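You operate a simulated robot arm through the tools that you are given. There is no shell and no other tool.

Carry out the task below with a simulated two-armed robot. There is one attempt and no reset: what you move stays moved.

## Task
Turn the speed to 2, then raise the boom to about 270 cm.
Fine: use the joystick; green pendant switch on for the run and off after it; the speed knob goes back to 5 after the run.

Only the result counts: the job must be done as asked and must still hold three seconds after the hand-in. Knocking over, shifting, dropping, spilling or breaking anything else fails it.

## Robot
Two 7-joint arms with fingered hands on one trunk that stands fixed in place. Base frame: the origin is at the foot of the trunk, x ahead of it, y to its left, z up. Lengths are in m, angles in degrees, forces in N, time in s.
The left shoulder is at [0.07, 0.172, 1.327], the right one opposite. Payload 5 kg a hand.
The TCP of each hand is the grasp point between the finger pads, 0.043 m short of the fingertips. In the tool frame z runs along the fingers and y along their closing line. The gripper opens to 0.144 m. The gripper's body begins 0.05 m behind the TCP. The gripper is a hand of 5 fingers: y runs from the thumb to the fingers, the wrist lies at [-0.021, -0.124, -0.221] in the tool frame, and closing takes about 1.5 s.
Orientation is told as [roll, pitch, yaw] about the base's x, y, z axes, in that order, counted from this pose: with the fingers straight down and the wrist toward the robot, the tool's x, y and z point along [0, 1, 0], [1, 0, 0] and [0, 0, -1] of the base frame.

## Interface
- The arms move only by the tool move_arm. It takes "left_moves", "right_moves" or both (then of equal length, played together; a hand with none holds still); each is a list of rows, each an object of numbers (a shift or turn left out is 0, a gripper value left out holds the last): "dx", "dy", "dz": the shift along the tool's x, y, z in units of 40 mm (1.0 is 40 mm); "ax", "ay", "az": the turn, a rotation vector about the tool's x, y, z in units of 6 degrees (1.0 is 6 degrees); "grip": the opening, from 0 (shut) to 1 (fully open). In form: [{"dx": .., "dy": .., "dz": .., "ax": .., "ay": .., "az": .., "grip": ..}, ...]. A call has 1 to 20 rows; each row shifts and turns the commanded pose from where the row before left it, along the tool's axes as they then stand. A call with a number of a shift or a turn outside -1 to 1 is refused whole. Each row takes 0.2 s and may step no farther than 0.05 m and 8.6 degrees from the row before; otherwise, or with a gripper value out of range, the whole call is refused. Where a pose cannot be reached the arm comes as near as it can. A force on the tool above 50 N (or 10 N above the force at the start of the call, whichever is more), or a blocked arm, ends the call early, and 0.2 s more pass. The fingers move at their own pace (about 0.045 m/s each) and stop on an object; they squeeze with about 33 N. The grip force told is the motor's: it shows also when the fingers shut on nothing. Time passes only in rows, and 0.2 s behind the last, so rows that do not move let the fingers close. The reply holds the time, the measured pose of the TCP, the force on the tool along the base axes, the opening and the grip force, in the units named above and with some noise, with the torque about the TCP (base axes, N m) and any sound that the robot's microphone picked up.
- Cameras (640 x 400 px; columns grow to the right, rows downward): "scene" is now at [0.1299, -0.0388, 1.5786]; the picture's right is [-0.41, -0.91, 0.00], its down [-0.44, 0.19, -0.88] and it looks along [0.80, -0.36, -0.48] (base axes); focal length 333 px, centre (320, 200). "left" rides on the left gripper at [-0.086, -0.108, -0.168] in its tool frame; the picture's right is [-0.80, -0.28, 0.53], its down [0.54, -0.73, 0.42] and it looks along [0.27, 0.63, 0.73] (tool axes); focal length 275 px, centre (320, 200). "right" rides on the right gripper at [0.086, -0.108, -0.168] in its tool frame; the picture's right is [-0.80, 0.28, -0.53], its down [-0.54, -0.73, 0.42] and it looks along [-0.27, 0.63, 0.73] (tool axes); focal length 275 px, centre (320, 200). There is no depth. A picture from a camera that has moved, and an enlarged one, comes with that camera's place and axes in the base frame and with its lens. The place of the scene camera against the robot may be out by one fixed shift of up to 0.012 m in any direction.
- capture(camera): a new picture of that camera. The clock stands still meanwhile.
- slide_trunk(by): slides the trunk up (or, below 0, down) by that many m; the arms and the scene camera ride with it, the base frame stays. It gives what a move gives, with no picture.
- preshape(shape, hand): the hand has 5 fingers and takes this shape, open, in about a second: jaw (thumb against the fingers, like two jaws); tri (thumb and two fingers); tip (a fingertip pinch); poke (one finger out to press); point (the index stretched); flat (the hand flat); cup (the hand cupped); fist (a fist). The gripper value then closes the fingers along that shape, each until it touches; the sizes above hold for jaw. It gives what a move gives, with no picture.
- pan_tilt(pan, tilt): turns the head with the scene camera to pan (to the left, within 86 degrees either way) and tilt (down, from -29 to 69), counted from straight ahead of the robot. It gives what a move gives.
- zoom(camera, box): a new picture of the part [left, top, right, bottom] of that camera's present view, enlarged. The clock stands still meanwhile.
- close_job(): hands the job in; it is judged then, once.

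Places have to be worked out from the pictures, the camera data and where the tool is seen. Open the grippers and draw the arms clear of the work before you hand the job in, unless the task says otherwise.

The tools are called after "Emit:" as a command line: name --argument value ..., lists and objects as JSON in quotes. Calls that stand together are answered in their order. move_arm: Moves the arms, as the interface text tells. Its arguments: {"type":"object","properties":{"left_moves":{"type":"array","items":{"type":"object","properties":{"dx":{"type":"number"},"dy":{"type":"number"},"dz":{"type":"number"},"ax":{"type":"number"},"ay":{"type":"number"},"az":{"type":"number"},"grip":{"type":"number"}}}},"right_moves":{"type":"array","items":{"type":"object","properties":{"dx":{"type":"number"},"dy":{"type":"number"},"dz":{"type":"number"},"ax":{"type":"number"},"ay":{"type":"number"},"az":{"type":"number"},"grip":{"type":"number"}}}}},"required":[]} The other tools are called the same way: slide_trunk (by) slides the trunk up or down; preshape (shape, hand) gives the hand a shape; pan_tilt (pan, tilt) turns the head that bears the scene camera; capture (camera) takes a picture; zoom (camera, box) takes an enlarged picture of a part of a camera's view; close_job () hands the job in.

At the start:

```text
clock: 0.0
left_position: [0.7032, 0.0618, 1.3844]
left_tcp_rot: [0.0, 0.0, 0.0]
left_ft_force: [-0.1, 0.3, 0.4]
left_wrist_torque: [0.0, 0.01, 0.01]
left_finger_gap: 0.1437
left_grip_force: 0.1
left_shape: jaw
right_position: [0.5976, -0.4499, 1.296]
right_tcp_rot: [0.1, -0.1, 0.1]
right_ft_force: [0.1, -0.9, -0.9]
right_wrist_torque: [-0.01, -0.03, 0.0]
right_finger_gap: 0.1439
right_grip_force: 0.2
right_shape: jaw
trunk travel left (down, up): [-0.425, 0.515]
head pan, tilt: [-23.9, 28.6]
```

scene: 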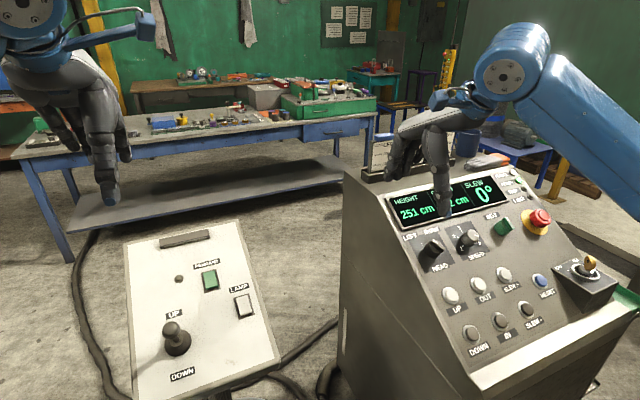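
right: 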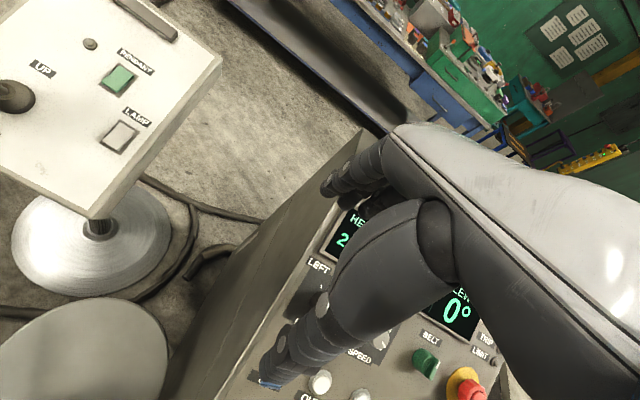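
left: 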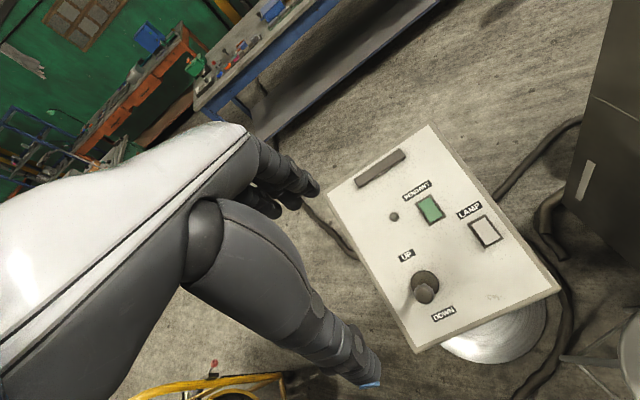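

I'll look at the console and the pendant closely before I move anything.

Emit:
zoom --camera "scene" --box '[380, 160, 560, 272]'

Emit:
zoom --camera "scene" --box '[420, 230, 640, 368]'

Emit:
zoom --camera "scene" --box '[110, 220, 310, 400]'

```text
3.56 times, centred on (470, 216) of scene
camera zoom: at [0.1299, -0.0388, 1.5786], right [-0.41, -0.91, 0.0], down [-0.44, 0.19, -0.88], along [0.8, -0.36, -0.48], focal length 1183 px, centre (-213, 143)
```

zoom: 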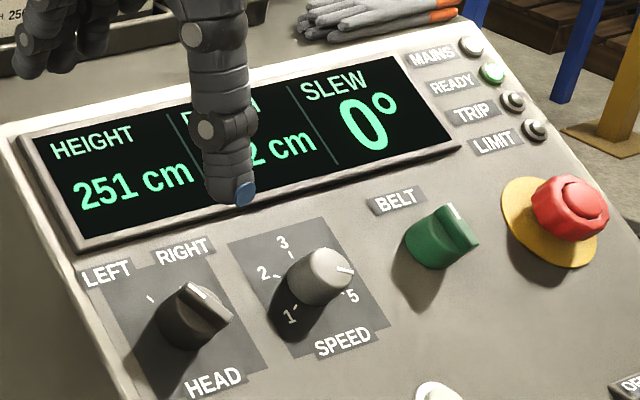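

```text
2.90 times, centred on (530, 299) of scene
camera zoom: at [0.1299, -0.0388, 1.5786], right [-0.41, -0.91, 0.0], down [-0.44, 0.19, -0.88], along [0.8, -0.36, -0.48], focal length 964 px, centre (-289, -87)
```

zoom: 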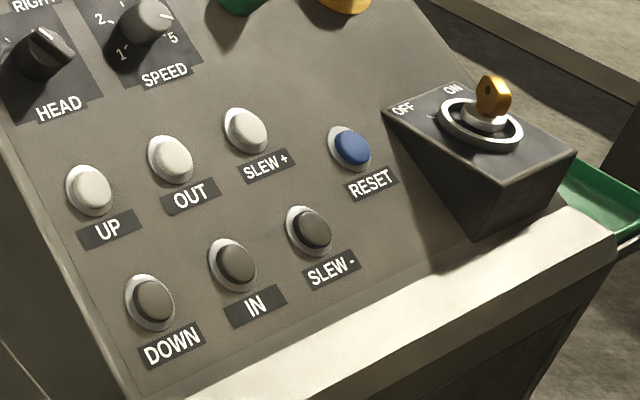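

```text
2.22 times, centred on (210, 310) of scene
camera zoom: at [0.1299, -0.0388, 1.5786], right [-0.41, -0.91, 0.0], down [-0.44, 0.19, -0.88], along [0.8, -0.36, -0.48], focal length 740 px, centre (564, -44)
```

zoom: 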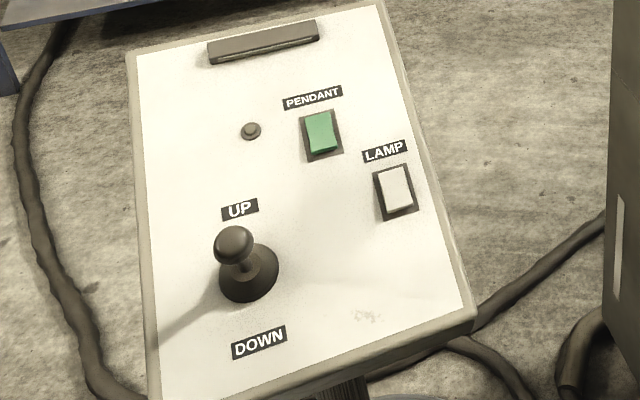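

The display reads 251 cm and the speed pointer is near 5. The right hand blocks part of the console, so I'll draw it back and up, then pan the head for a clearer view.

Emit:
move_arm --right_moves '[{"dy": -0.8, "dz": -0.8}, {"dy": -0.8, "dz": -0.8}, {"dy": -0.8, "dz": -0.8}]'

Emit:
pan_tilt --pan -45 --tilt 32

Emit:
capture --camera "scene"

Emit:
capture --camera "right"

```text
clock: 0.8
left_position: [0.7027, 0.0622, 1.3839]
left_tcp_rot: [-0.1, 0.0, 0.2]
left_ft_force: [-0.1, 1.4, 0.0]
left_wrist_torque: [-0.03, 0.0, 0.02]
left_finger_gap: 0.1434
left_grip_force: 0.0
left_shape: jaw
right_position: [0.4986, -0.4495, 1.3929]
right_tcp_rot: [0.1, 0.1, 0.1]
right_ft_force: [0.0, -0.1, -0.3]
right_wrist_torque: [-0.04, 0.0, -0.03]
right_finger_gap: 0.1439
right_grip_force: 0.1
right_shape: jaw
trunk travel left (down, up): [-0.425, 0.515]
head pan, tilt: [-23.9, 28.6]
```

```text
clock: 1.6
left_position: [0.7035, 0.0618, 1.3841]
left_tcp_rot: [0.0, 0.0, 0.0]
left_ft_force: [0.4, -0.3, 0.1]
left_wrist_torque: [0.01, -0.03, 0.01]
left_finger_gap: 0.1436
left_grip_force: 0.1
left_shape: jaw
right_position: [0.4995, -0.4496, 1.3926]
right_tcp_rot: [0.0, 0.0, 0.2]
right_ft_force: [0.0, 0.0, 0.7]
right_wrist_torque: [0.03, 0.0, -0.02]
right_finger_gap: 0.1435
right_grip_force: 0.1
right_shape: jaw
trunk travel left (down, up): [-0.425, 0.515]
head pan, tilt: [-45.0, 32.0]
```

```text
taken
camera scene: at [0.1103, -0.0653, 1.5733], right [-0.71, -0.71, 0.0], down [-0.38, 0.37, -0.85], along [0.6, -0.6, -0.53], focal length 333 px, centre (320, 200)
```

scene: 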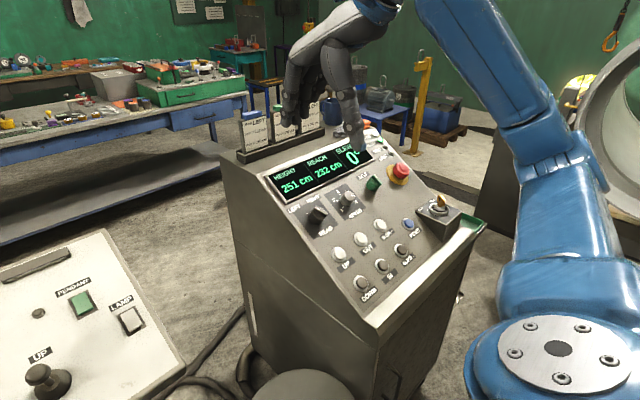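

```text
taken
camera right: at [0.3903, -0.3643, 1.561], right [0.29, -0.8, 0.53], down [-0.73, -0.54, -0.42], along [0.63, -0.27, -0.73], focal length 275 px, centre (320, 200)
```

right: 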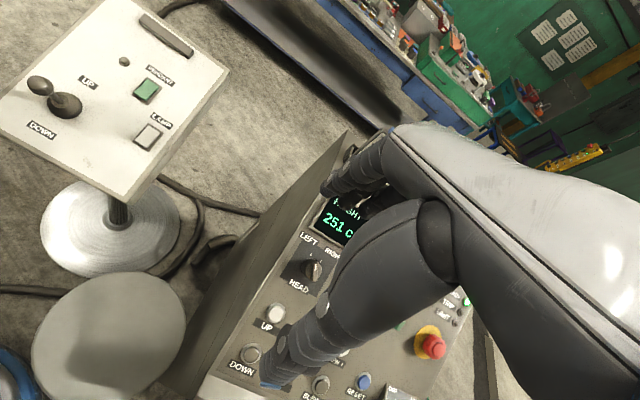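

I can see cards behind the console that may hold instructions, so I'll zoom in on those, the knobs and the pendant.

Emit:
zoom --camera "scene" --box '[230, 90, 330, 152]'

Emit:
zoom --camera "scene" --box '[260, 140, 420, 240]'

Emit:
zoom --camera "scene" --box '[320, 200, 480, 300]'

Emit:
zoom --camera "scene" --box '[0, 220, 240, 400]'

```text
6.40 times, centred on (280, 121) of scene
camera zoom: at [0.1103, -0.0653, 1.5733], right [-0.71, -0.71, 0.0], down [-0.38, 0.37, -0.85], along [0.6, -0.6, -0.53], focal length 2130 px, centre (576, 706)
```

zoom: 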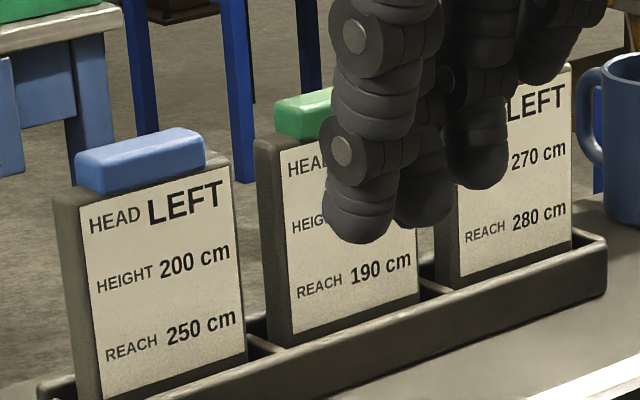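

```text
4.00 times, centred on (340, 190) of scene
camera zoom: at [0.1103, -0.0653, 1.5733], right [-0.71, -0.71, 0.0], down [-0.38, 0.37, -0.85], along [0.6, -0.6, -0.53], focal length 1331 px, centre (240, 240)
```

zoom: 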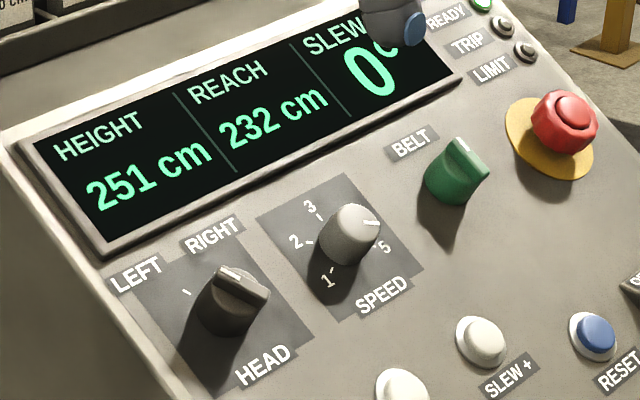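

```text
4.00 times, centred on (400, 250) of scene
camera zoom: at [0.1103, -0.0653, 1.5733], right [-0.71, -0.71, 0.0], down [-0.38, 0.37, -0.85], along [0.6, -0.6, -0.53], focal length 1331 px, centre (0, 0)
```

zoom: 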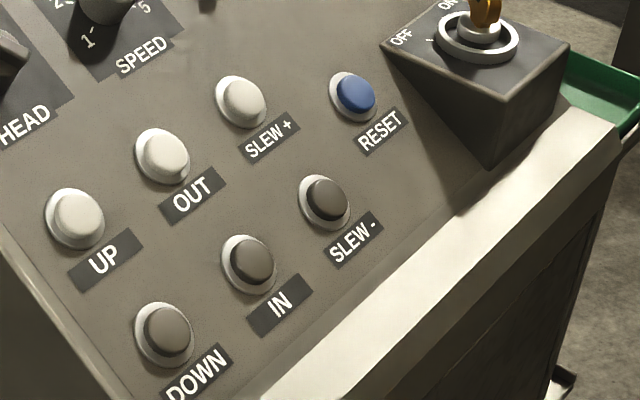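

```text
2.22 times, centred on (120, 310) of scene
camera zoom: at [0.1103, -0.0653, 1.5733], right [-0.71, -0.71, 0.0], down [-0.38, 0.37, -0.85], along [0.6, -0.6, -0.53], focal length 740 px, centre (764, -44)
```

zoom: 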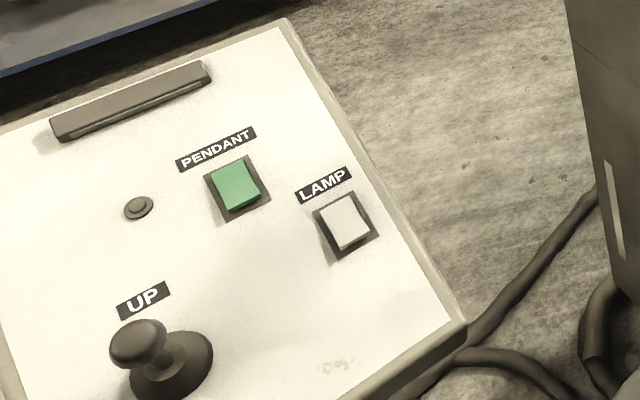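

The pendant and the console both look tilted about 30° toward the robot, with almost no yaw. The speed knob is near [0.66, -0.73, 1.03] and its pointer is on 5. I'll move the right hand above it to see it from the wrist camera.

Emit:
move_arm --right_moves '[{"dx": -0.875, "dy": 0.3125, "dz": 0.4475}, {"dx": -0.875, "dy": 0.3125, "dz": 0.4475}, {"dx": -0.875, "dy": 0.3125, "dz": 0.4475}, {"dx": -0.875, "dy": 0.3125, "dz": 0.4475}, {"dx": -0.875, "dy": 0.3125, "dz": 0.4475}, {"dx": -0.875, "dy": 0.3125, "dz": 0.4475}, {"dx": -0.875, "dy": 0.3125, "dz": 0.4475}, {"dx": -0.875, "dy": 0.3125, "dz": 0.4475}]'

Emit:
capture --camera "scene"

Emit:
capture --camera "right"

```text
clock: 3.4
left_position: [0.7038, 0.0603, 1.3832]
left_tcp_rot: [0.0, 0.1, 0.1]
left_ft_force: [0.2, -0.1, 0.1]
left_wrist_torque: [0.02, 0.03, 0.0]
left_finger_gap: 0.1437
left_grip_force: 0.1
left_shape: jaw
right_position: [0.6025, -0.7327, 1.2483]
right_tcp_rot: [0.1, 0.0, 0.1]
right_ft_force: [-0.3, -0.4, -0.6]
right_wrist_torque: [0.06, 0.01, 0.02]
right_finger_gap: 0.1439
right_grip_force: 0.1
right_shape: jaw
trunk travel left (down, up): [-0.425, 0.515]
head pan, tilt: [-45.0, 32.0]
```

```text
taken
camera scene: at [0.111, -0.067, 1.5731], right [-0.71, -0.71, 0.0], down [-0.38, 0.38, -0.85], along [0.6, -0.6, -0.53], focal length 333 px, centre (320, 200)
```

scene: 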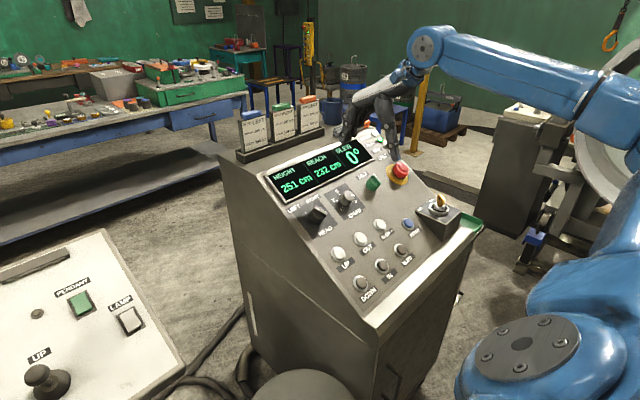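

```text
taken
camera right: at [0.4923, -0.6476, 1.4165], right [0.29, -0.8, 0.53], down [-0.73, -0.54, -0.42], along [0.63, -0.27, -0.73], focal length 275 px, centre (320, 200)
```

right: 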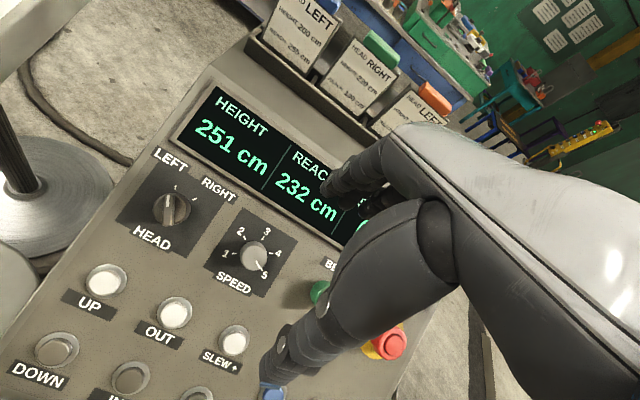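

Now I have a good wrist view of the speed knob. I'll zoom on it to find its exact place and pointer angle.

Emit:
zoom --camera "right" --box '[130, 170, 322, 290]'

Emit:
zoom --camera "scene" --box '[296, 170, 392, 230]'

```text
3.33 times, centred on (226, 230) of right
camera zoom: at [0.4923, -0.6476, 1.4165], right [0.29, -0.8, 0.53], down [-0.73, -0.54, -0.42], along [0.63, -0.27, -0.73], focal length 918 px, centre (633, 100)
```

zoom: 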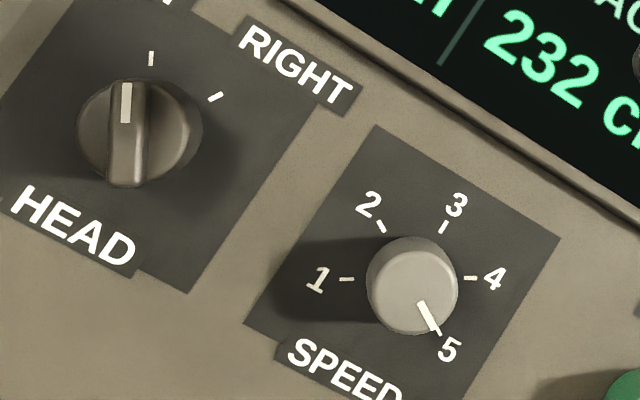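

```text
6.67 times, centred on (344, 200) of scene
camera zoom: at [0.111, -0.067, 1.5731], right [-0.71, -0.71, 0.0], down [-0.38, 0.38, -0.85], along [0.6, -0.6, -0.53], focal length 2218 px, centre (160, 200)
```

zoom: 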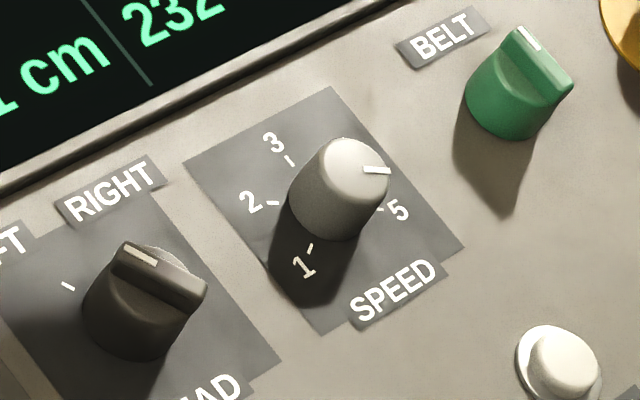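

From both cameras I put the knob's base centre at about [0.660, -0.719, 1.039], with a radius of about 0.02 and detents 60° apart. Going from 5 to 2 is therefore 180° counter-clockwise. I'll tilt the hand square to the panel, half-close it and hover over the knob, turned +30°.

Emit:
move_arm --right_moves '[{"ax": -0.983, "grip": 0.55}, {"ax": -0.983}, {"ax": -0.983}, {"ax": -0.983}, {"ax": -0.983}, {"dx": 0.085, "dy": -0.33, "dz": 0.504}, {"dx": 0.085, "dy": -0.33, "dz": 0.504}, {"dx": 0.085, "dy": -0.33, "dz": 0.504}, {"dx": 0.085, "dy": -0.33, "dz": 0.504}, {"az": 1}, {"az": 1}, {"az": 1}, {"az": 1}, {"az": 1}, {}]'

Emit:
capture --camera "scene"

Emit:
capture --camera "right"

```text
clock: 6.6
left_position: [0.7037, 0.0622, 1.3848]
left_tcp_rot: [-0.1, 0.0, 0.0]
left_ft_force: [-0.1, 0.9, -0.8]
left_wrist_torque: [-0.01, 0.0, 0.01]
left_finger_gap: 0.1439
left_grip_force: 0.1
left_shape: jaw
right_position: [0.5955, -0.716, 1.1525]
right_tcp_rot: [15.8, -25.2, -33.5]
right_ft_force: [0.2, -0.8, -1.8]
right_wrist_torque: [0.02, 0.0, 0.0]
right_finger_gap: 0.0796
right_grip_force: 0.0
right_shape: jaw
trunk travel left (down, up): [-0.425, 0.515]
head pan, tilt: [-45.0, 32.0]
```

```text
taken
camera scene: at [0.11, -0.0654, 1.5733], right [-0.71, -0.71, 0.0], down [-0.38, 0.37, -0.85], along [0.6, -0.6, -0.53], focal length 333 px, centre (320, 200)
```

scene: 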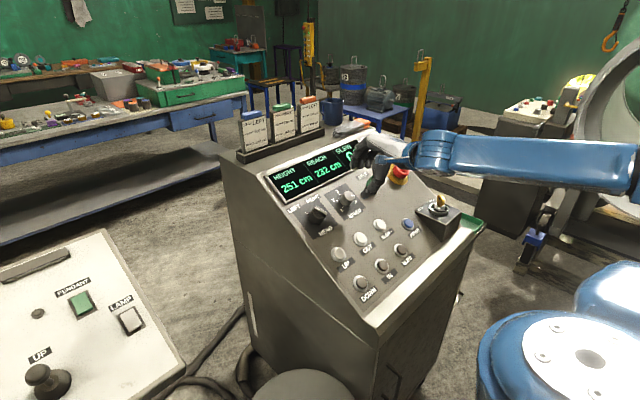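

```text
taken
camera right: at [0.4673, -0.5885, 1.2744], right [-0.4, -0.83, 0.39], down [-0.57, -0.11, -0.81], along [0.72, -0.54, -0.44], focal length 275 px, centre (320, 200)
```

right: 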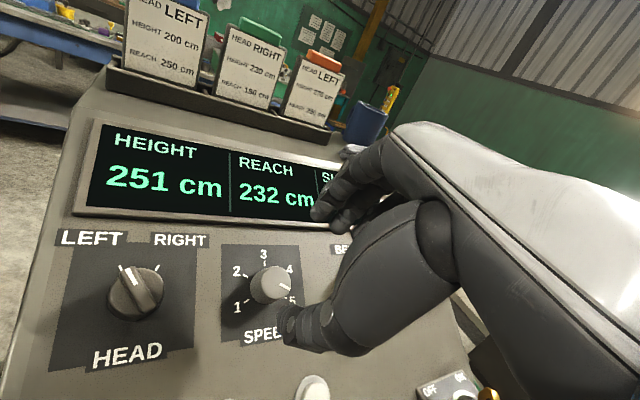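

The hand is tilted, turned 30° and hovering about 8 cm off the panel. I'll zoom the wrist view of the knob to check its place from this second viewpoint before going in.

Emit:
zoom --camera "right" --box '[210, 230, 338, 310]'

Emit:
zoom --camera "scene" --box '[312, 140, 440, 220]'

```text
5.00 times, centred on (274, 270) of right
camera zoom: at [0.4673, -0.5885, 1.2744], right [-0.4, -0.83, 0.39], down [-0.57, -0.11, -0.81], along [0.72, -0.54, -0.44], focal length 1376 px, centre (550, -150)
```

zoom: 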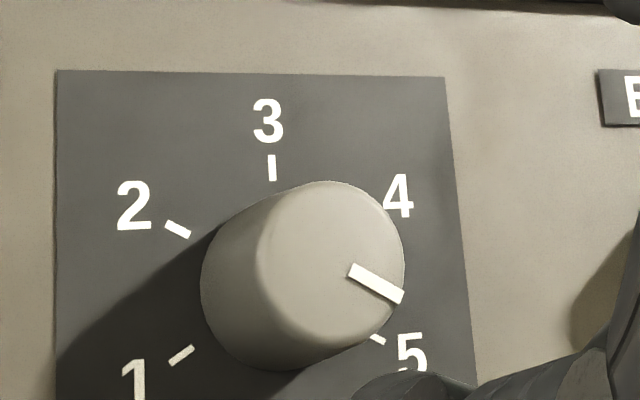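

```text
5.00 times, centred on (376, 180) of scene
camera zoom: at [0.11, -0.0654, 1.5733], right [-0.71, -0.71, 0.0], down [-0.38, 0.37, -0.85], along [0.6, -0.6, -0.53], focal length 1664 px, centre (40, 300)
```

zoom: 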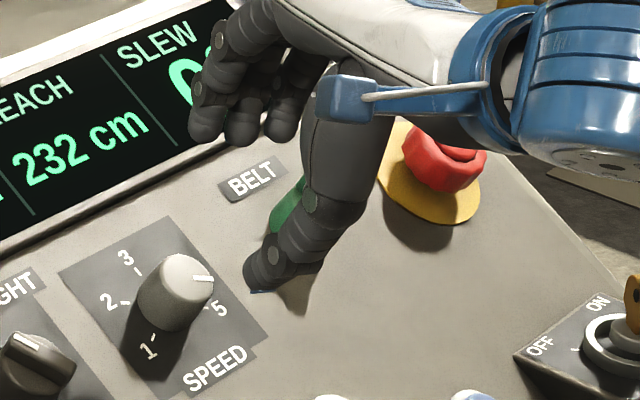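

Triangulating from two wrist-camera poses puts the knob base at [0.6645, -0.7225, 1.028], a bit lower than the scene camera suggested. I'll move in along the tool axis to straddle the knob, with the fingertips about 7 mm off the panel.

Emit:
move_arm --right_moves '[{"dx": -0.053, "dy": 0.017, "dz": 0.773}, {"dx": -0.053, "dy": 0.017, "dz": 0.773}, {"dx": -0.053, "dy": 0.017, "dz": 0.773}, {}]'

Emit:
capture --camera "right"

Emit:
zoom --camera "scene" --box '[296, 140, 424, 220]'

```text
clock: 7.6
left_position: [0.7023, 0.0624, 1.3831]
left_tcp_rot: [0.0, 0.0, 0.1]
left_ft_force: [-0.2, -0.5, 0.1]
left_wrist_torque: [-0.03, 0.0, -0.05]
left_finger_gap: 0.1435
left_grip_force: 0.1
left_shape: jaw
right_position: [0.6405, -0.7221, 1.0713]
right_tcp_rot: [15.7, -25.3, -33.5]
right_ft_force: [0.5, -0.6, 0.8]
right_wrist_torque: [-0.04, -0.02, 0.05]
right_finger_gap: 0.0796
right_grip_force: 0.1
right_shape: jaw
trunk travel left (down, up): [-0.425, 0.515]
head pan, tilt: [-45.0, 32.0]
```

```text
taken
camera right: at [0.512, -0.5942, 1.193], right [-0.39, -0.83, 0.39], down [-0.57, -0.11, -0.81], along [0.72, -0.54, -0.44], focal length 275 px, centre (320, 200)
```

right: 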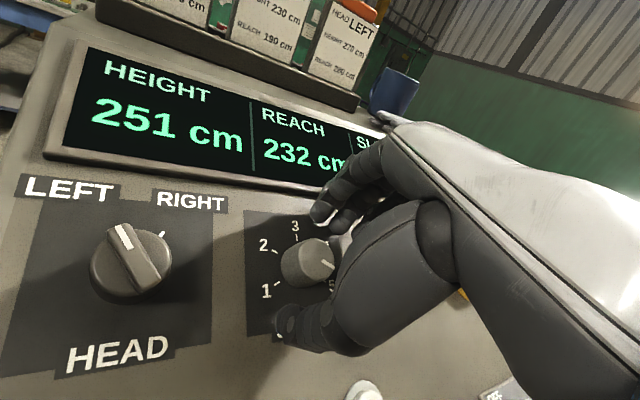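

```text
5.00 times, centred on (360, 180) of scene
camera zoom: at [0.1095, -0.065, 1.5733], right [-0.71, -0.71, 0.0], down [-0.37, 0.37, -0.85], along [0.6, -0.6, -0.53], focal length 1664 px, centre (120, 300)
```

zoom: 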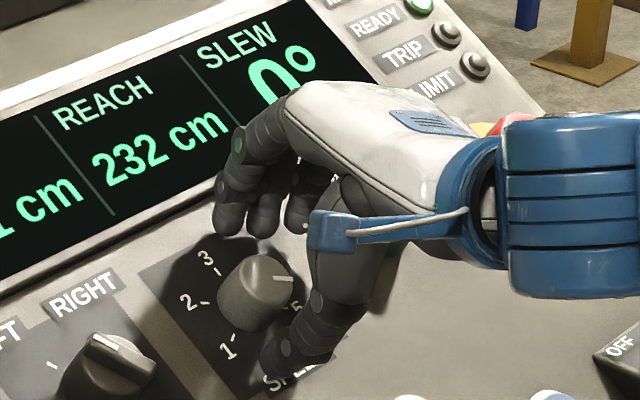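

The thumb and fingers straddle the knob without touching anything. I'll close on it and check the forces.

Emit:
move_arm --right_moves '[{"grip": 0}, {}, {}, {}, {}]'

Emit:
zoom --camera "right" --box '[230, 190, 390, 290]'

```text
clock: 8.8
left_position: [0.7034, 0.0618, 1.3837]
left_tcp_rot: [0.0, 0.0, 0.0]
left_ft_force: [0.0, 0.3, -0.4]
left_wrist_torque: [0.0, -0.01, 0.0]
left_finger_gap: 0.144
left_grip_force: 0.0
left_shape: jaw
right_position: [0.6394, -0.7217, 1.0716]
right_tcp_rot: [15.9, -25.2, -33.5]
right_ft_force: [-4.2, 2.8, -2.8]
right_wrist_torque: [0.02, 0.04, 0.03]
right_finger_gap: 0.0274
right_grip_force: 32.9
right_shape: jaw
trunk travel left (down, up): [-0.425, 0.515]
head pan, tilt: [-45.0, 32.0]
```

```text
4.00 times, centred on (310, 240) of right
camera zoom: at [0.5121, -0.5942, 1.1925], right [-0.39, -0.83, 0.39], down [-0.58, -0.11, -0.81], along [0.72, -0.54, -0.44], focal length 1101 px, centre (360, 40)
```

zoom: 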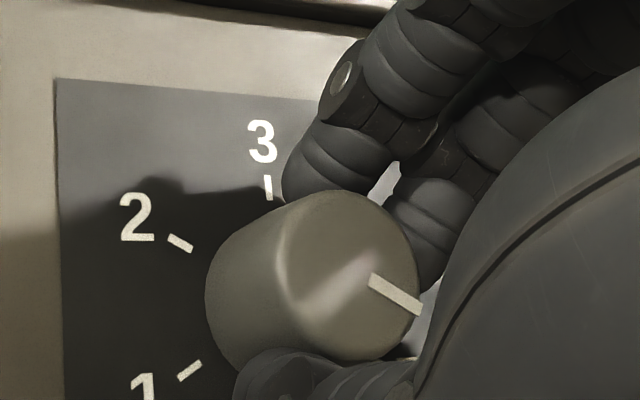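

It's gripped with only about 5 N of side force. I'll turn 60° counter-clockwise and watch whether the pointer follows to 4.

Emit:
move_arm --right_moves '[{"az": -1}, {"az": -1}, {"az": -1}, {"az": -1}, {"az": -1}, {"az": -1}, {"az": -1}, {"az": -1}, {"az": -1}, {"az": -1}, {}]'

Emit:
capture --camera "right"

Emit:
zoom --camera "scene" --box '[296, 140, 424, 220]'

```text
clock: 11.2
left_position: [0.7036, 0.0632, 1.3831]
left_tcp_rot: [0.0, -0.1, 0.2]
left_ft_force: [-0.2, -0.1, 0.0]
left_wrist_torque: [-0.03, 0.03, -0.02]
left_finger_gap: 0.1437
left_grip_force: 0.1
left_shape: jaw
right_position: [0.6415, -0.7231, 1.0726]
right_tcp_rot: [-15.9, -25.2, 33.7]
right_ft_force: [3.7, 5.9, -1.7]
right_wrist_torque: [0.25, -0.36, 0.15]
right_finger_gap: 0.0266
right_grip_force: 32.6
right_shape: jaw
trunk travel left (down, up): [-0.425, 0.515]
head pan, tilt: [-45.0, 32.0]
```

```text
taken
camera right: at [0.4378, -0.7034, 1.1508], right [0.3, -0.55, 0.78], down [-0.1, -0.83, -0.54], along [0.95, 0.08, -0.3], focal length 275 px, centre (320, 200)
```

right: 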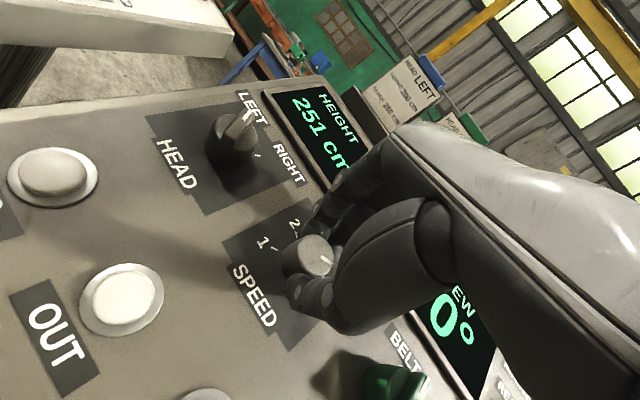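

```text
5.00 times, centred on (360, 180) of scene
camera zoom: at [0.1108, -0.0646, 1.5733], right [-0.71, -0.71, 0.0], down [-0.38, 0.37, -0.85], along [0.6, -0.6, -0.53], focal length 1664 px, centre (120, 300)
```

zoom: 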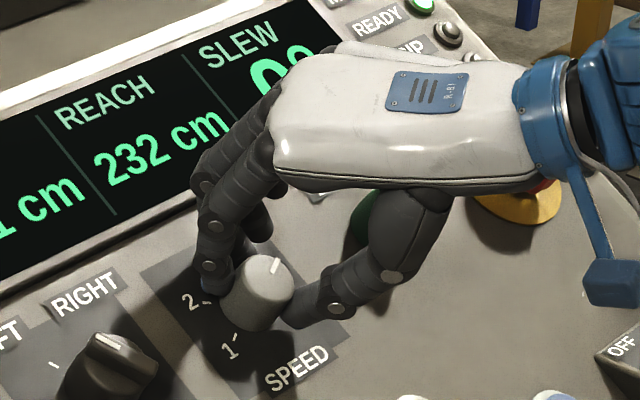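

The pointer moved from 5 to 4 with the hand. I'll open, swing the hand back +60° around the knob and check the pointer.

Emit:
move_arm --right_moves '[{"grip": 0.55}, {}, {}, {}, {"az": 1}, {"az": 1}, {"az": 1}, {"az": 1}, {"az": 1}, {"az": 1}, {"az": 1}, {"az": 1}, {"az": 1}, {"az": 1}, {}]'

Emit:
zoom --camera "right" --box '[230, 190, 390, 290]'

Emit:
zoom --camera "scene" --box '[296, 140, 424, 220]'

```text
clock: 13.3
left_position: [0.6987, 0.0637, 1.385]
left_tcp_rot: [0.0, -0.2, 0.1]
left_ft_force: [0.2, -0.1, 0.3]
left_wrist_torque: [0.0, 0.0, -0.02]
left_finger_gap: 0.1439
left_grip_force: 0.0
left_shape: jaw
right_position: [0.6275, -0.7234, 1.0608]
right_tcp_rot: [0.0, -28.1, 0.5]
right_ft_force: [-11.6, 2.3, 17.8]
right_wrist_torque: [0.23, -0.87, 0.35]
right_finger_gap: 0.0781
right_grip_force: 0.1
right_shape: jaw
trunk travel left (down, up): [-0.425, 0.515]
head pan, tilt: [-45.0, 32.0]
stopped in row 10 (right hand): the force on the tool passed its limit at 73 N (the readings are from after the stop); the commanded pose is now the measured one
```

```text
4.00 times, centred on (310, 240) of right
camera zoom: at [0.451, -0.6389, 1.1575], right [0.01, -0.8, 0.61], down [-0.44, -0.55, -0.71], along [0.9, -0.26, -0.35], focal length 1101 px, centre (360, 40)
```

zoom: 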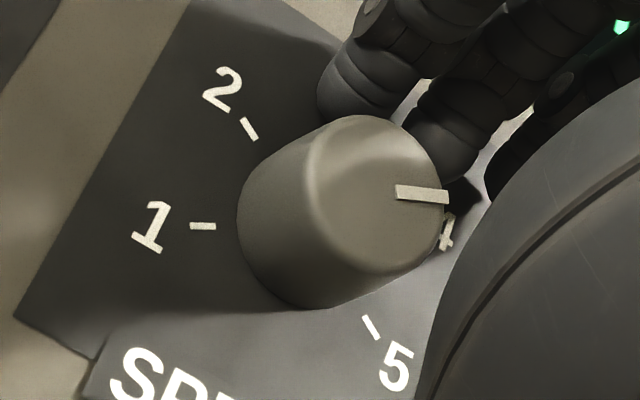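

```text
5.00 times, centred on (360, 180) of scene
camera zoom: at [0.1056, -0.0638, 1.5737], right [-0.71, -0.71, 0.0], down [-0.37, 0.37, -0.85], along [0.6, -0.6, -0.53], focal length 1664 px, centre (120, 300)
```

zoom: 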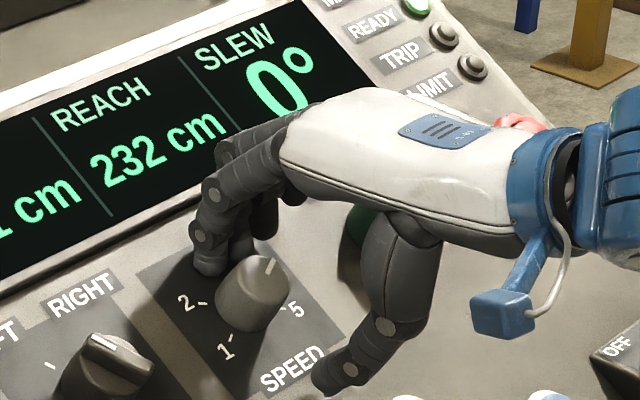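

The pointer is cleanly on 4, but the swing back was stopped by a contact force, and the force seems to be at the finger side. I'll look at the whole arm before doing anything else.

Emit:
capture --camera "scene"

Emit:
capture --camera "right"

Emit:
zoom --camera "scene" --box '[330, 120, 490, 220]'

```text
taken
camera scene: at [0.1056, -0.0638, 1.5737], right [-0.71, -0.71, 0.0], down [-0.37, 0.37, -0.85], along [0.6, -0.6, -0.53], focal length 333 px, centre (320, 200)
```

scene: 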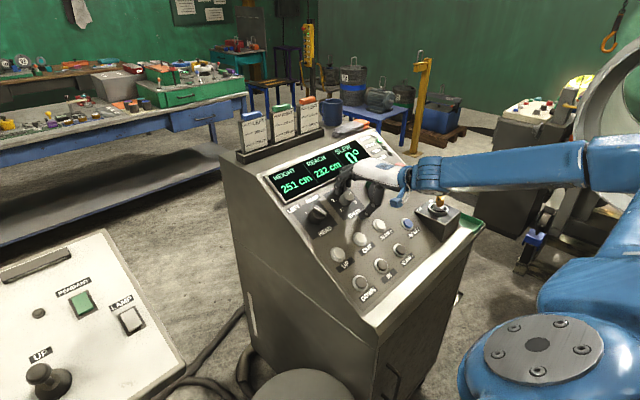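

```text
taken
camera right: at [0.451, -0.6389, 1.1575], right [0.01, -0.8, 0.61], down [-0.44, -0.55, -0.71], along [0.9, -0.26, -0.35], focal length 275 px, centre (320, 200)
```

right: 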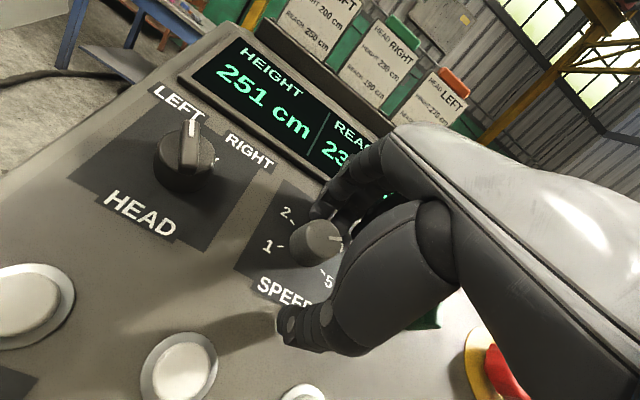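

```text
4.00 times, centred on (410, 170) of scene
camera zoom: at [0.1056, -0.0638, 1.5737], right [-0.71, -0.71, 0.0], down [-0.37, 0.37, -0.85], along [0.6, -0.6, -0.53], focal length 1331 px, centre (-40, 320)
```

zoom: 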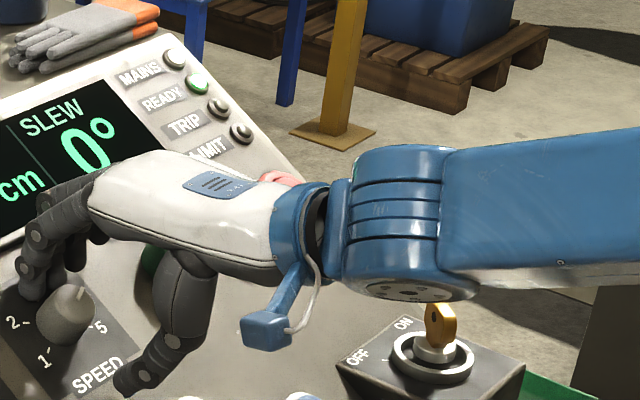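

Nothing but the fingertips is touching, and the arm is clear of the key box and the stop button. I'll back straight out, turn back to +30° in free air and line up again.

Emit:
move_arm --right_moves '[{"dz": -0.6}, {"dz": -0.7}, {"dz": -0.7}, {}]'

Emit:
zoom --camera "scene" --box '[296, 140, 424, 220]'

```text
clock: 14.3
left_position: [0.7039, 0.0605, 1.3828]
left_tcp_rot: [0.0, 0.1, 0.0]
left_ft_force: [-0.1, -0.2, 0.2]
left_wrist_torque: [0.05, 0.03, 0.0]
left_finger_gap: 0.1437
left_grip_force: 0.1
left_shape: jaw
right_position: [0.5906, -0.725, 1.1279]
right_tcp_rot: [0.0, -27.7, 0.5]
right_ft_force: [0.5, -0.6, -0.8]
right_wrist_torque: [0.01, 0.03, 0.02]
right_finger_gap: 0.0789
right_grip_force: 0.0
right_shape: jaw
trunk travel left (down, up): [-0.425, 0.515]
head pan, tilt: [-45.0, 32.0]
```

```text
5.00 times, centred on (360, 180) of scene
camera zoom: at [0.1106, -0.0656, 1.5732], right [-0.71, -0.71, 0.0], down [-0.38, 0.37, -0.85], along [0.6, -0.6, -0.53], focal length 1664 px, centre (120, 300)
```

zoom: 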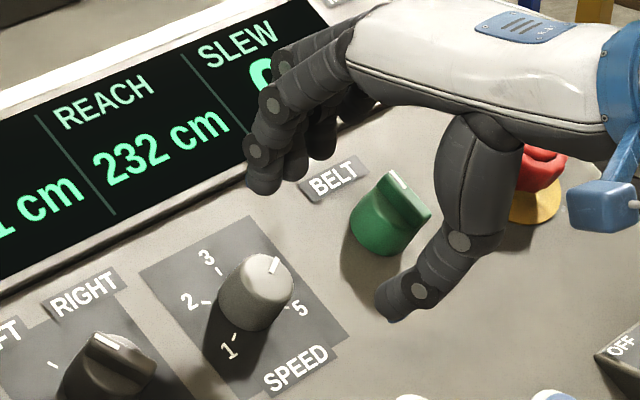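

The trunk has settled back, the knob sits on 4 and nothing else moved. This time I'll square up, turn to +30° in free air and then go down over the knob.

Emit:
move_arm --right_moves '[{"ax": -0.3, "dx": 0.06, "dy": 0.376, "dz": 0.334}, {"az": 1}, {"az": 1}, {"az": 1}, {"az": 1}, {"az": 1}, {"az": 0.08}, {"dz": 0.725}, {"dz": 0.725}, {}]'

Emit:
zoom --camera "right" --box '[230, 190, 390, 290]'

Emit:
zoom --camera "scene" --box '[296, 140, 424, 220]'

```text
clock: 16.5
left_position: [0.7009, 0.0622, 1.383]
left_tcp_rot: [0.0, -0.1, 0.0]
left_ft_force: [-0.3, 1.0, 0.1]
left_wrist_torque: [-0.03, -0.03, -0.01]
left_finger_gap: 0.1435
left_grip_force: 0.1
left_shape: jaw
right_position: [0.6394, -0.7211, 1.0722]
right_tcp_rot: [16.0, -25.2, -33.7]
right_ft_force: [-0.5, 0.8, -0.1]
right_wrist_torque: [0.0, 0.0, 0.02]
right_finger_gap: 0.079
right_grip_force: 0.0
right_shape: jaw
trunk travel left (down, up): [-0.425, 0.515]
head pan, tilt: [-45.0, 32.0]
```

```text
4.00 times, centred on (310, 240) of right
camera zoom: at [0.5117, -0.5943, 1.1925], right [-0.4, -0.83, 0.39], down [-0.57, -0.1, -0.81], along [0.72, -0.54, -0.44], focal length 1101 px, centre (360, 40)
```

zoom: 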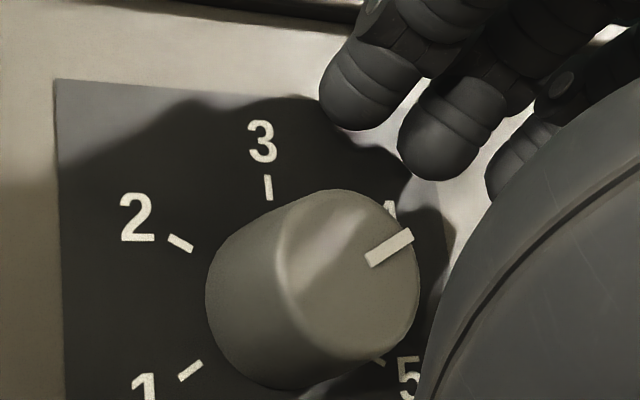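

```text
5.00 times, centred on (360, 180) of scene
camera zoom: at [0.1087, -0.0648, 1.5734], right [-0.71, -0.71, 0.0], down [-0.37, 0.37, -0.85], along [0.6, -0.6, -0.53], focal length 1664 px, centre (120, 300)
```

zoom: 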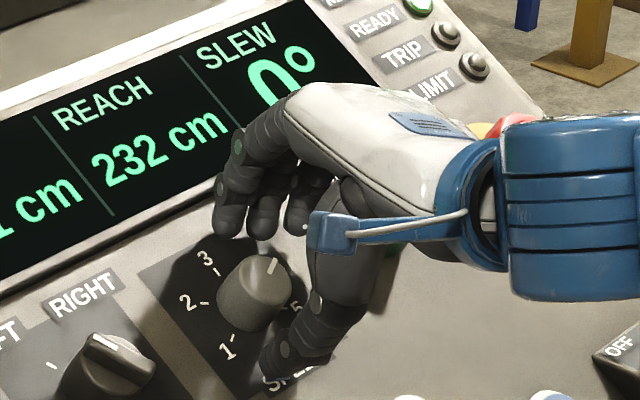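

The hand straddles the knob with no contact and the pointer is on 4. I'll close, turn 60° counter-clockwise to 3, release fully and back out.

Emit:
move_arm --right_moves '[{"grip": 0}, {}, {}, {}, {}, {"az": -1}, {"az": -1}, {"az": -1}, {"az": -1}, {"az": -1}, {"az": -1}, {"az": -1}, {"az": -1}, {"az": -1}, {"az": -1}, {}]'

Emit:
zoom --camera "scene" --box '[296, 140, 424, 220]'

```text
clock: 19.9
left_position: [0.7036, 0.0622, 1.3829]
left_tcp_rot: [0.0, 0.1, 0.1]
left_ft_force: [0.0, 0.2, -0.6]
left_wrist_torque: [0.0, 0.02, -0.01]
left_finger_gap: 0.1439
left_grip_force: 0.1
left_shape: jaw
right_position: [0.6413, -0.7216, 1.0704]
right_tcp_rot: [-15.6, -25.3, 33.6]
right_ft_force: [2.6, 3.4, -3.8]
right_wrist_torque: [0.14, -0.2, 0.07]
right_finger_gap: 0.0267
right_grip_force: 32.9
right_shape: jaw
trunk travel left (down, up): [-0.425, 0.515]
head pan, tilt: [-45.0, 32.0]
```

```text
5.00 times, centred on (360, 180) of scene
camera zoom: at [0.1108, -0.0652, 1.5732], right [-0.71, -0.71, 0.0], down [-0.38, 0.37, -0.85], along [0.6, -0.6, -0.53], focal length 1664 px, centre (120, 300)
```

zoom: 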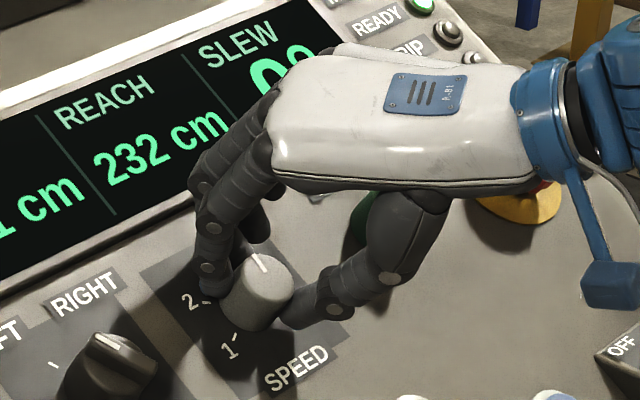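

The pointer is at 3. I'll open fully, back out, turn +60° in free air and come down again.

Emit:
move_arm --right_moves '[{"grip": 0.55}, {}, {}, {}, {}, {"dz": -0.725}, {"dz": -0.725}, {"az": 1}, {"az": 1}, {"az": 1}, {"az": 1}, {"az": 1}, {"az": 1}, {"az": 1}, {"az": 1}, {"az": 1}, {"az": 1}, {"dz": 0.725}, {"dz": 0.725}, {}]'

Emit:
zoom --camera "right" --box '[230, 190, 390, 290]'

```text
clock: 24.1
left_position: [0.7013, 0.0612, 1.3834]
left_tcp_rot: [0.0, -0.1, 0.0]
left_ft_force: [-0.4, 0.4, -0.1]
left_wrist_torque: [-0.03, -0.04, -0.01]
left_finger_gap: 0.1437
left_grip_force: 0.1
left_shape: jaw
right_position: [0.6402, -0.7214, 1.0707]
right_tcp_rot: [16.0, -25.2, -33.8]
right_ft_force: [-0.5, -0.1, 0.7]
right_wrist_torque: [0.02, 0.03, -0.04]
right_finger_gap: 0.0789
right_grip_force: 0.0
right_shape: jaw
trunk travel left (down, up): [-0.425, 0.515]
head pan, tilt: [-45.0, 32.0]
```

```text
4.00 times, centred on (310, 240) of right
camera zoom: at [0.5119, -0.593, 1.1925], right [-0.4, -0.83, 0.39], down [-0.57, -0.1, -0.81], along [0.72, -0.54, -0.44], focal length 1101 px, centre (360, 40)
```

zoom: 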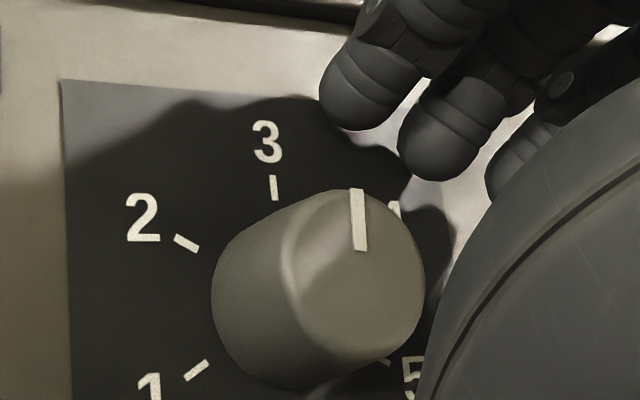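

The knob sits on 3. One more 60° turn takes it to 2, and then I'll release and back out.

Emit:
move_arm --right_moves '[{"grip": 0}, {}, {}, {}, {}, {"az": -1}, {"az": -1}, {"az": -1}, {"az": -1}, {"az": -1}, {"az": -1}, {"az": -1}, {"az": -1}, {"az": -1}, {"az": -1}, {}]'

Emit:
move_arm --right_moves '[{"grip": 0.55}, {}, {}, {}, {}, {"dz": -0.8}, {"dz": -0.8}, {"dz": -0.8}, {"dz": -0.8}, {}]'

Emit:
zoom --camera "scene" --box '[296, 140, 424, 220]'

Emit:
capture --camera "right"

```text
clock: 27.5
left_position: [0.7033, 0.0625, 1.3831]
left_tcp_rot: [0.0, 0.1, 0.0]
left_ft_force: [0.4, 0.1, -0.4]
left_wrist_torque: [-0.02, -0.01, 0.0]
left_finger_gap: 0.1438
left_grip_force: 0.0
left_shape: jaw
right_position: [0.6412, -0.7204, 1.0706]
right_tcp_rot: [-15.5, -25.3, 33.6]
right_ft_force: [0.4, 4.6, -6.8]
right_wrist_torque: [0.18, -0.04, 0.08]
right_finger_gap: 0.0272
right_grip_force: 33.0
right_shape: jaw
trunk travel left (down, up): [-0.425, 0.515]
head pan, tilt: [-45.0, 32.0]
```

```text
clock: 29.7
left_position: [0.7033, 0.0608, 1.3829]
left_tcp_rot: [0.0, 0.1, -0.1]
left_ft_force: [0.2, 0.2, 0.0]
left_wrist_torque: [0.01, -0.01, 0.03]
left_finger_gap: 0.1435
left_grip_force: 0.1
left_shape: jaw
right_position: [0.577, -0.7231, 1.1797]
right_tcp_rot: [-15.5, -25.4, 33.5]
right_ft_force: [0.6, -0.9, -1.2]
right_wrist_torque: [0.02, 0.0, 0.03]
right_finger_gap: 0.0789
right_grip_force: 0.0
right_shape: jaw
trunk travel left (down, up): [-0.425, 0.515]
head pan, tilt: [-45.0, 32.0]
```

```text
5.00 times, centred on (360, 180) of scene
camera zoom: at [0.1107, -0.0656, 1.5732], right [-0.71, -0.71, 0.0], down [-0.38, 0.37, -0.85], along [0.6, -0.6, -0.53], focal length 1664 px, centre (120, 300)
```

zoom: 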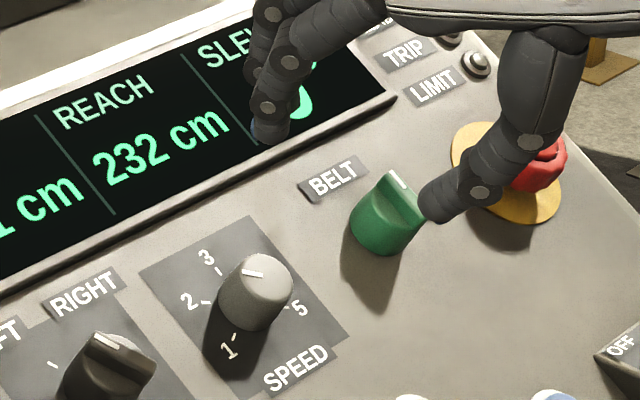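

```text
taken
camera right: at [0.3744, -0.7031, 1.2599], right [0.3, -0.55, 0.78], down [-0.1, -0.83, -0.55], along [0.95, 0.08, -0.3], focal length 275 px, centre (320, 200)
```

right: 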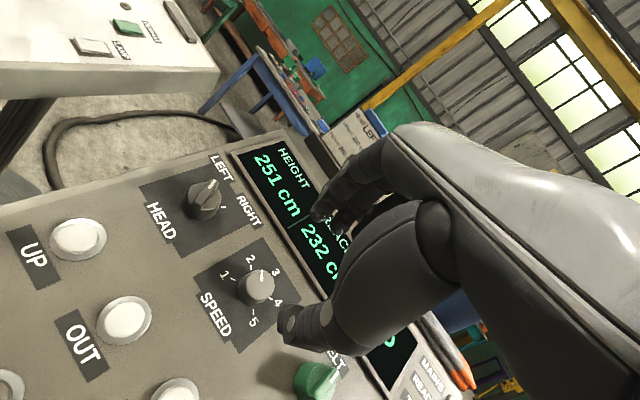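

I'll confirm that the pointer is settled on 2, and turn the head toward the pendant to plan the left hand's work.

Emit:
zoom --camera "right" --box '[200, 240, 320, 315]'

Emit:
pan_tilt --pan -25 --tilt 36

Emit:
capture --camera "scene"

Emit:
zoom --camera "left" --box '[320, 120, 560, 360]'

```text
5.33 times, centred on (260, 278) of right
camera zoom: at [0.3744, -0.7031, 1.2599], right [0.3, -0.55, 0.78], down [-0.1, -0.83, -0.55], along [0.95, 0.08, -0.3], focal length 1468 px, centre (640, -213)
```

zoom: 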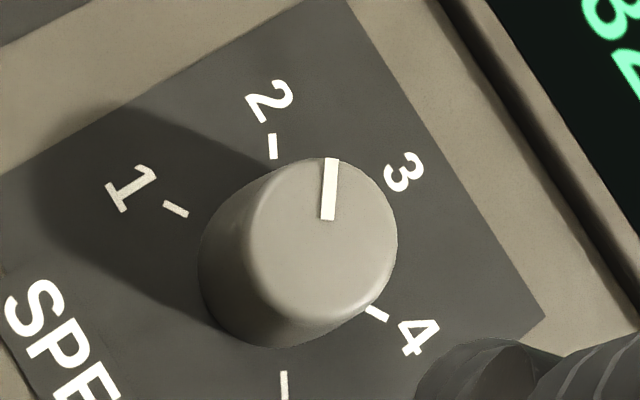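

```text
clock: 30.5
left_position: [0.7037, 0.0608, 1.382]
left_tcp_rot: [0.0, 0.0, 0.1]
left_ft_force: [-0.6, 0.4, -0.2]
left_wrist_torque: [0.01, 0.01, 0.0]
left_finger_gap: 0.1439
left_grip_force: 0.0
left_shape: jaw
right_position: [0.5766, -0.723, 1.1818]
right_tcp_rot: [-15.6, -25.4, 33.5]
right_ft_force: [-0.2, -0.7, 0.4]
right_wrist_torque: [-0.02, 0.02, -0.02]
right_finger_gap: 0.0788
right_grip_force: 0.1
right_shape: jaw
trunk travel left (down, up): [-0.425, 0.515]
head pan, tilt: [-25.0, 36.0]
```

```text
taken
camera scene: at [0.1258, -0.039, 1.5671], right [-0.42, -0.91, 0.0], down [-0.53, 0.25, -0.81], along [0.73, -0.34, -0.59], focal length 333 px, centre (320, 200)
```

scene: 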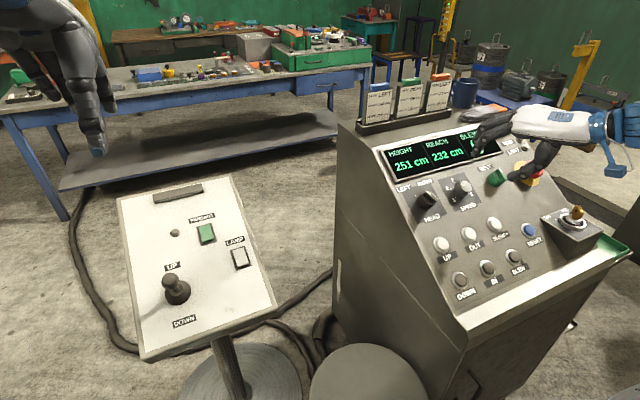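

```text
1.67 times, centred on (440, 240) of left
camera zoom: at [0.5957, -0.025, 1.5498], right [-0.28, -0.8, -0.53], down [-0.73, 0.54, -0.42], along [0.63, 0.27, -0.73], focal length 459 px, centre (120, 133)
```

zoom: 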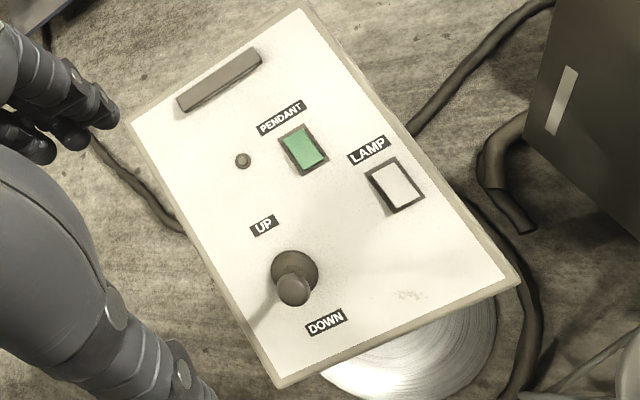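

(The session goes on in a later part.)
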